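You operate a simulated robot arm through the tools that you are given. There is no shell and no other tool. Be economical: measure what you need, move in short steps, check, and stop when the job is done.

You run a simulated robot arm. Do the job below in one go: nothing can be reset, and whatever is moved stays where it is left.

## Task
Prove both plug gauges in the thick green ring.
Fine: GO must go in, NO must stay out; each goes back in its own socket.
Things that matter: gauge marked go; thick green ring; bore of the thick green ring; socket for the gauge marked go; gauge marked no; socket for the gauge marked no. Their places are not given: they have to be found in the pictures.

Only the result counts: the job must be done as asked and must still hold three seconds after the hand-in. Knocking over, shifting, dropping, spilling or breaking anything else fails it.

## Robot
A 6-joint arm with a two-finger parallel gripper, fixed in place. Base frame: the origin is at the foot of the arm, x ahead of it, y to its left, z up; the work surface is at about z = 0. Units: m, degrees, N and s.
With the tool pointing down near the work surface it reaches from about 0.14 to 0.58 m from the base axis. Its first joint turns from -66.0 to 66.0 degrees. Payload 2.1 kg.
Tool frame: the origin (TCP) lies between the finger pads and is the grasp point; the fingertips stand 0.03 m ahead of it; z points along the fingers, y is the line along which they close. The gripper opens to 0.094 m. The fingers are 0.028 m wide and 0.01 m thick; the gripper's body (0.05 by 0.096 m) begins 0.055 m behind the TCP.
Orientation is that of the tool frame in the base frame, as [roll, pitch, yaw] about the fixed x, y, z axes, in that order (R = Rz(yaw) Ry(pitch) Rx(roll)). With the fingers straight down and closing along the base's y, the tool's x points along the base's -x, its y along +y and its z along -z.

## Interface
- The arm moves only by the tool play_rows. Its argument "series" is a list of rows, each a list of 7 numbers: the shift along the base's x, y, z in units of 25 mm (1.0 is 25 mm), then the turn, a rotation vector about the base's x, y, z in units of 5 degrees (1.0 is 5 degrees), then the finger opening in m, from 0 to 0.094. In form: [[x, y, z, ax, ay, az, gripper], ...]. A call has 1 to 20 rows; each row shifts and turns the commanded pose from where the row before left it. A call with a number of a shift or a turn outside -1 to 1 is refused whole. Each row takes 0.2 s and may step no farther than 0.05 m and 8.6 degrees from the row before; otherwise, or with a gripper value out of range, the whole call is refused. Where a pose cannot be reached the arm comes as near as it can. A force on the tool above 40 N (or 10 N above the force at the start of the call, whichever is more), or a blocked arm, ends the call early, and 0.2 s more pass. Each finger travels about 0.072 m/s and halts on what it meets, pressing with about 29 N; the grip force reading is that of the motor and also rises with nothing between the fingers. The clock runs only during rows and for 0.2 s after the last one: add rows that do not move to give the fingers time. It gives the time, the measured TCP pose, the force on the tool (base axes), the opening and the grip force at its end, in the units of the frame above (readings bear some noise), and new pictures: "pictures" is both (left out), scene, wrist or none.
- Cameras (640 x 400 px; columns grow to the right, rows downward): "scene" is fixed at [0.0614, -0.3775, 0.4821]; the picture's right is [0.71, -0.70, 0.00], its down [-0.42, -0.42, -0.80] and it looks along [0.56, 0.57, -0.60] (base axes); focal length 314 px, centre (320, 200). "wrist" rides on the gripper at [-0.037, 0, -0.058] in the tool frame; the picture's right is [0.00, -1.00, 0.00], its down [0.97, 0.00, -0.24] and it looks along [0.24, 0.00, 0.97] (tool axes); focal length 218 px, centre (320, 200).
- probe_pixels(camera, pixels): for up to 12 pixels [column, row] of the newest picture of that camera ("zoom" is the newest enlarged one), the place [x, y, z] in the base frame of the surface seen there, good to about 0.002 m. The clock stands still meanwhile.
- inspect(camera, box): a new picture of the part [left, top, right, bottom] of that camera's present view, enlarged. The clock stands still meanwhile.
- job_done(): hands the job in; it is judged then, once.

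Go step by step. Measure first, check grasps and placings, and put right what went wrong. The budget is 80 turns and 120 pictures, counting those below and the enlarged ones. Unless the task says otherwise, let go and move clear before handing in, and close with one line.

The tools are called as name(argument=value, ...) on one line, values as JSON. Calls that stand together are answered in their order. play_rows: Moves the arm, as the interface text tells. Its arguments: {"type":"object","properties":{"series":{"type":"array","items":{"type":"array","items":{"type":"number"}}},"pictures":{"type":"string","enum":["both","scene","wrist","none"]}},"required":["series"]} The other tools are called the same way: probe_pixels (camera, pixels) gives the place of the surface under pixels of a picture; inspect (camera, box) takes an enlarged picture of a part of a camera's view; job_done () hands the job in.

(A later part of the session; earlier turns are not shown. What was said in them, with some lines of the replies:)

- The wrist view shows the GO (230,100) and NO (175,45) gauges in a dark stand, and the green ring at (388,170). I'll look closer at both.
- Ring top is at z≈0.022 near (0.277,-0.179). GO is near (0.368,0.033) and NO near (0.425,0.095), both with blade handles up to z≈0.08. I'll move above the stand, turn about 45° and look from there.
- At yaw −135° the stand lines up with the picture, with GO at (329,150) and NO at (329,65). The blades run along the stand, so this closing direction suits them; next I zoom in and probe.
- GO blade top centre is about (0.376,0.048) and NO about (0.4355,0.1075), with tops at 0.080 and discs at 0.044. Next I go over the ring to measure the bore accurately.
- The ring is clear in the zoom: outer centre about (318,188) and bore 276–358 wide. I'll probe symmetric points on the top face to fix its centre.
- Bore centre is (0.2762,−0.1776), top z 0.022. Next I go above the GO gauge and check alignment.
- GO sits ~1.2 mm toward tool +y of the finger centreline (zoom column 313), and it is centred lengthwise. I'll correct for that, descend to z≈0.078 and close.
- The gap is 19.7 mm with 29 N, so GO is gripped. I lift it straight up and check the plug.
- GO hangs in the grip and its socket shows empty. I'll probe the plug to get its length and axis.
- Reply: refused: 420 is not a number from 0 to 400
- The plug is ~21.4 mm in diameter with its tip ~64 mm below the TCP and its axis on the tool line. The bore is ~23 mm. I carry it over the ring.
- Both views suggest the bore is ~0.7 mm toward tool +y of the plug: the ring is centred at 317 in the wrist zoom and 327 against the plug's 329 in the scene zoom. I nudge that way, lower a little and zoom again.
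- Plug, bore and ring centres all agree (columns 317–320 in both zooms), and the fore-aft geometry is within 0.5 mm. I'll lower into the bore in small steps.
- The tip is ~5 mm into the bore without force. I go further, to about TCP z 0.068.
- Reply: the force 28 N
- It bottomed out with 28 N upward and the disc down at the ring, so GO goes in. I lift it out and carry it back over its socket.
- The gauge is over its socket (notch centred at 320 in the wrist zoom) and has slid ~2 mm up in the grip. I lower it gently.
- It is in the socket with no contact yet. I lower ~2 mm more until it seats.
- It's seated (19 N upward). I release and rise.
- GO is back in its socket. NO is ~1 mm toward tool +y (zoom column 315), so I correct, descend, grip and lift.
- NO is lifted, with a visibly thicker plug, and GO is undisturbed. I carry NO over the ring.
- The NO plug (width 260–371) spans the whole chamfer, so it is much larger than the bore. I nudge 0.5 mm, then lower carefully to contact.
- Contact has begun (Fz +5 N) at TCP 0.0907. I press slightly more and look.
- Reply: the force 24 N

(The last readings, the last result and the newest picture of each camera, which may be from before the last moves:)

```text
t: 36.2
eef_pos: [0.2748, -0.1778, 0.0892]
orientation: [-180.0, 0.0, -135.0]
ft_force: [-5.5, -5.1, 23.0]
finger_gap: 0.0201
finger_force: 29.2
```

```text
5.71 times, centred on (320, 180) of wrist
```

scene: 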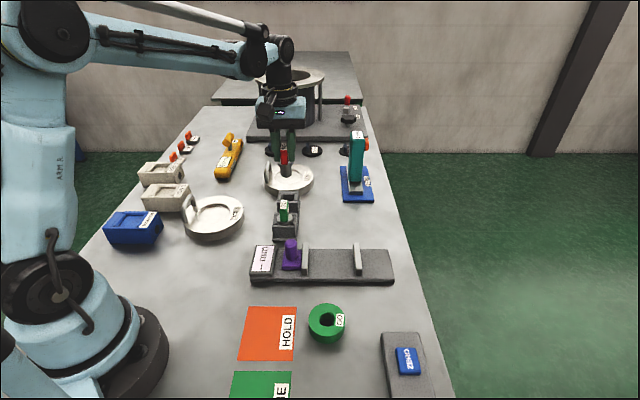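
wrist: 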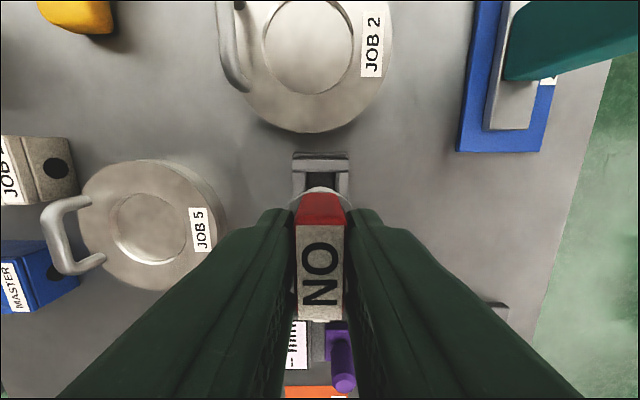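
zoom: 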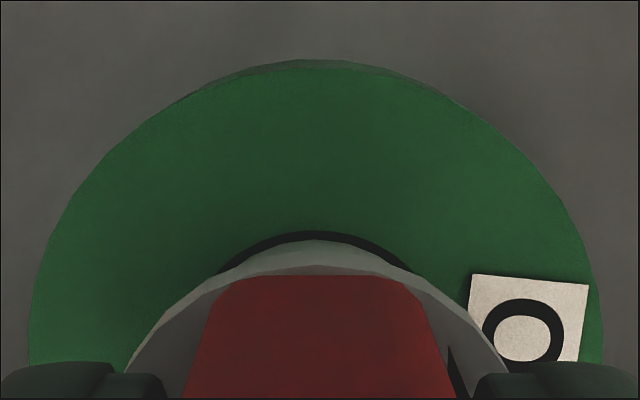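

NO rests on the chamfer with 23 N upward and goes no further: it stays out. I lift it off and carry it back over its own socket.

play_rows(series=[[0, 0, 0.3, 0, 0, 0, 0.005], [0, 0, 0.6, 0, 0, 0, 0.005], [0, 0, 0.9, 0, 0, 0, 0.005], [0, 0, 1, 0, 0, 0, 0.005], [0, 0, 1, 0, 0, 0, 0.005], [0.5262, 0.9528, 0, 0, 0, 0, 0.005], [0.5262, 0.9528, 0, 0, 0, 0, 0.005], [0.5262, 0.9528, 0, 0, 0, 0, 0.005], [0.5262, 0.9528, 0, 0, 0, 0, 0.005], [0.5262, 0.9528, 0, 0, 0, 0, 0.005], [0.5262, 0.9528, 0, 0, 0, 0, 0.005], [0.5262, 0.9528, 0, 0, 0, 0, 0.005], [0.5262, 0.9528, 0, 0, 0, 0, 0.005], [0.5262, 0.9528, 0, 0, 0, 0, 0.005], [0.5262, 0.9528, 0, 0, 0, 0, 0.005], [0.5262, 0.9528, 0, 0, 0, 0, 0.005], [0.5262, 0.9528, 0, 0, 0, 0, 0.005], [0, 0, -0.8, 0, 0, 0, 0.005], [0, 0, -0.8, 0, 0, 0, 0.005], [0, 0, 0, 0, 0, 0, 0.005]])

inspect(camera="scene", box=[255, 150, 325, 230])

inspect(camera="wrist", box=[240, 120, 400, 340])

```text
t: 40.4
eef_pos: [0.4346, 0.1095, 0.1435]
orientation: [179.9, 0.1, -135.0]
ft_force: [0.4, -0.2, -0.7]
finger_gap: 0.02
finger_force: 29.1
```

scene: 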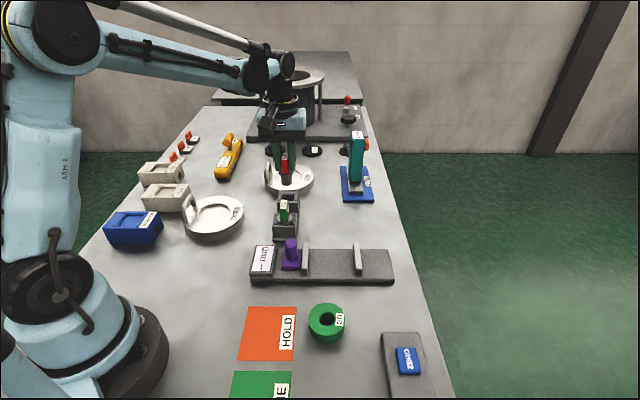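
wrist: 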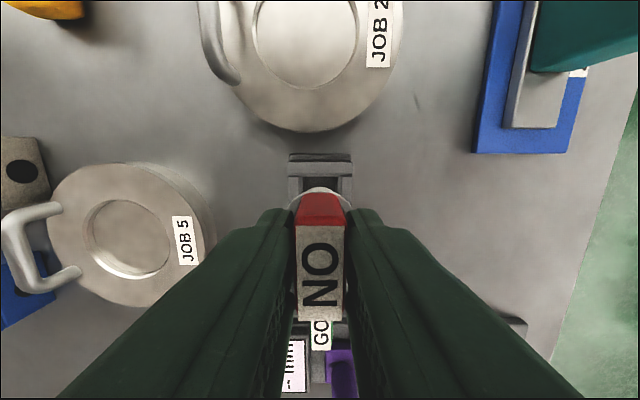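

```text
5.00 times, centred on (290, 190) of scene
```

zoom: 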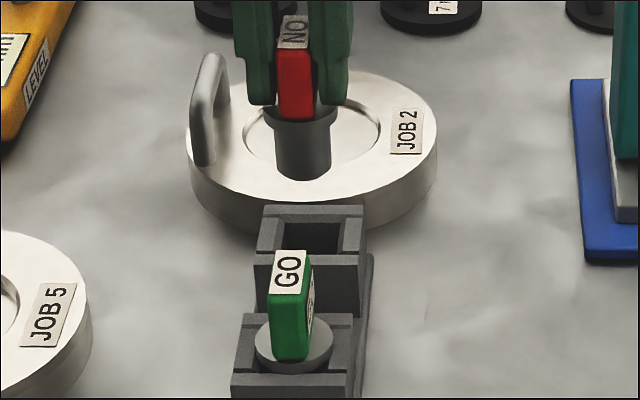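

```text
1.82 times, centred on (320, 230) of wrist
```

zoom: 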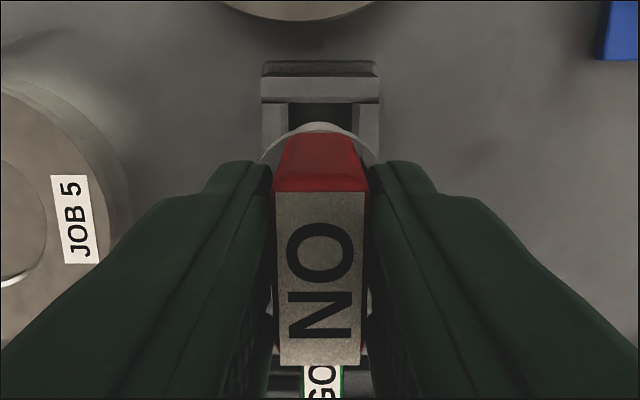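

NO is aligned over its socket (notch centred ~320) and hasn't slipped. I lower to just above seating.

play_rows(series=[[0, 0, -0.5, 0, 0, 0, 0.005], [0, 0, -0.5, 0, 0, 0, 0.005], [0, 0, -0.5, 0, 0, 0, 0.005], [0, 0, -0.5, 0, 0, 0, 0.005], [0, 0, -0.3, 0, 0, 0, 0.005], [0, 0, -0.22, 0, 0, 0, 0.005], [0, 0, 0, 0, 0, 0, 0.005]], pictures="none")

inspect(camera="scene", box=[255, 165, 325, 245])

```text
t: 42.0
eef_pos: [0.4336, 0.108, 0.0801]
orientation: [179.9, 0.1, -135.1]
ft_force: [0.9, -0.1, -1.7]
finger_gap: 0.02
finger_force: 29.1
```

```text
5.00 times, centred on (290, 205) of scene
```

zoom: 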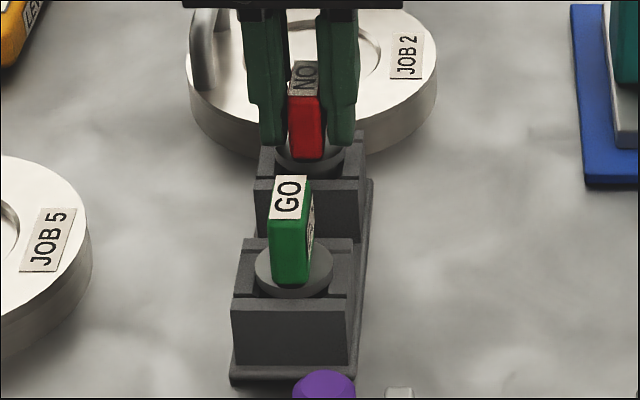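

NO is in its socket with ~2 mm to go. I lower in small steps until it seats.

play_rows(series=[[0, 0, -0.04, 0, 0, 0, 0.005], [0, 0, -0.03, 0, 0, 0, 0.005], [0, 0, 0, 0, 0, 0, 0.005]], pictures="none")

```text
t: 42.8
eef_pos: [0.4337, 0.1083, 0.0799]
orientation: [179.9, 0.1, -135.0]
ft_force: [0.6, -0.2, -0.6]
finger_gap: 0.0199
finger_force: 28.7
```

Still no contact, so I go another ~1.3 mm.

play_rows(series=[[0, 0, -0.03, 0, 0, 0, 0.005], [0, 0, -0.02, 0, 0, 0, 0.005], [0, 0, 0, 0, 0, 0, 0.005]], pictures="none")

```text
t: 43.6
eef_pos: [0.4348, 0.1075, 0.0778]
orientation: [180.0, 0.1, -135.0]
ft_force: [-0.4, -0.3, -1.6]
finger_gap: 0.02
finger_force: 28.8
```

play_rows(series=[[0, 0, -0.02, 0, 0, 0, 0.005], [0, 0, -0.02, 0, 0, 0, 0.005], [0, 0, 0, 0, 0, 0, 0.005]], pictures="none")

```text
t: 44.4
eef_pos: [0.4341, 0.108, 0.0771]
orientation: [180.0, 0.0, -135.1]
ft_force: [-0.3, 0.7, 0.0]
finger_gap: 0.0199
finger_force: 29.1
```

The gauge's weight is coming off (Fz 0), so it is at the seat. I release, rise and look.

play_rows(series=[[0, 0, 0, 0, 0, 0, 0.018], [0, 0, 0, 0, 0, 0, 0.03], [0, 0, 0, 0, 0, 0, 0.05], [0, 0, 0, 0, 0, 0, 0.05], [0, 0, 0.3, 0, 0, 0, 0.05], [0, 0, 0.6, 0, 0, 0, 0.05], [0, 0, 0.9, 0, 0, 0, 0.05], [0, 0, 1, 0, 0, 0, 0.05], [0, 0, 1, 0, 0, 0, 0.05], [0, 0, 1, 0, 0, 0, 0.05], [-0.5, -0.5, 0.5, 0, 0, 0, 0.05], [-0.5, -0.5, 0.5, 0, 0, 0, 0.05], [0, 0, 0, 0, 0, 0, 0.05]])

inspect(camera="scene", box=[255, 165, 325, 245])

inspect(camera="wrist", box=[260, 100, 380, 300])

```text
t: 47.2
eef_pos: [0.409, 0.0828, 0.2213]
orientation: [179.8, 0.0, -135.0]
ft_force: [-0.4, -0.1, 1.0]
finger_gap: 0.05
finger_force: 0.0
```

scene: 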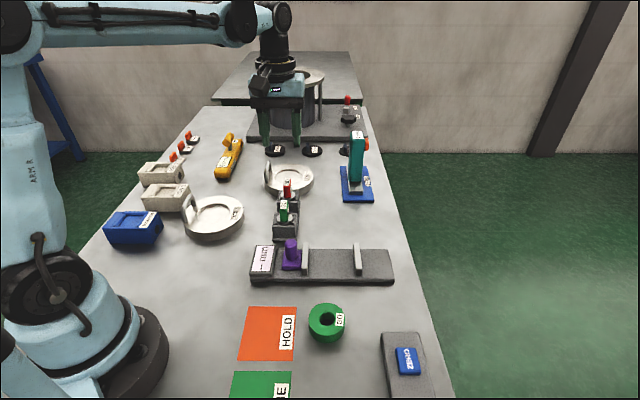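
wrist: 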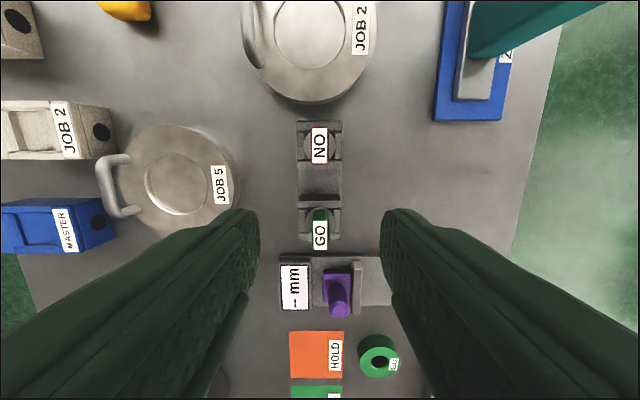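

```text
5.00 times, centred on (290, 205) of scene
```

zoom: 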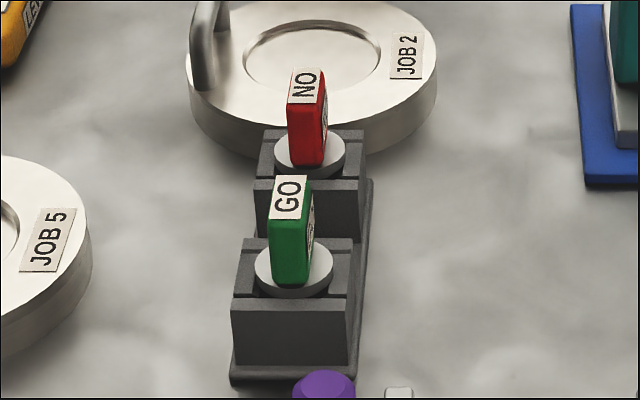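

```text
2.00 times, centred on (320, 200) of wrist
```

zoom: 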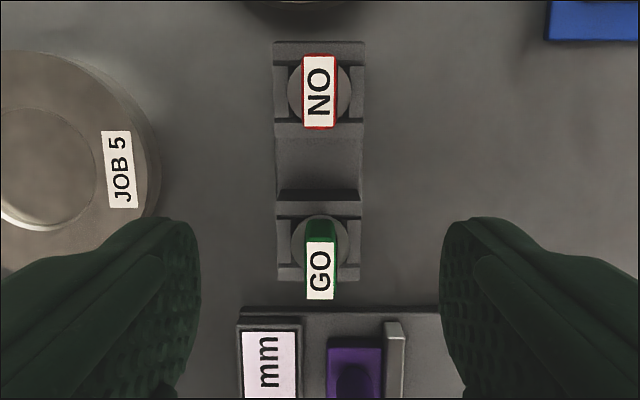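

Both gauges are back as at the start and the hand is clear. The ring's label at (340,320) looks slightly different, so I check it.

inspect(camera="scene", box=[300, 290, 355, 350])

```text
6.67 times, centred on (328, 320) of scene
```

zoom: 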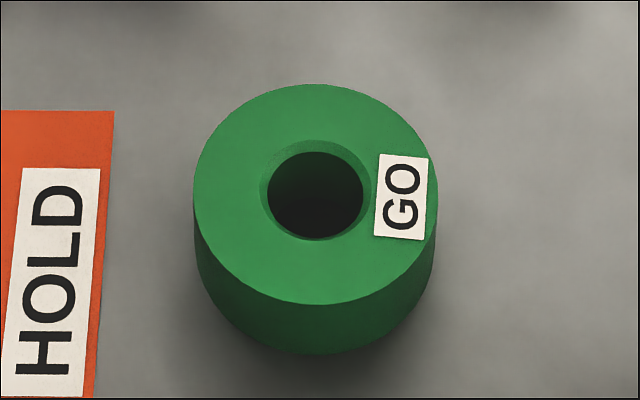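

The ring is upright with the same label and sits within about 1 mm of where it was. Both gauges are seated, so I hand in.

job_done()

```text
The job is handed in.
```

GO went fully into the thick green ring, NO stopped on the bore's chamfer and stayed out, and both gauges are back in their own sockets; the ring itself shifted by about 1 mm.
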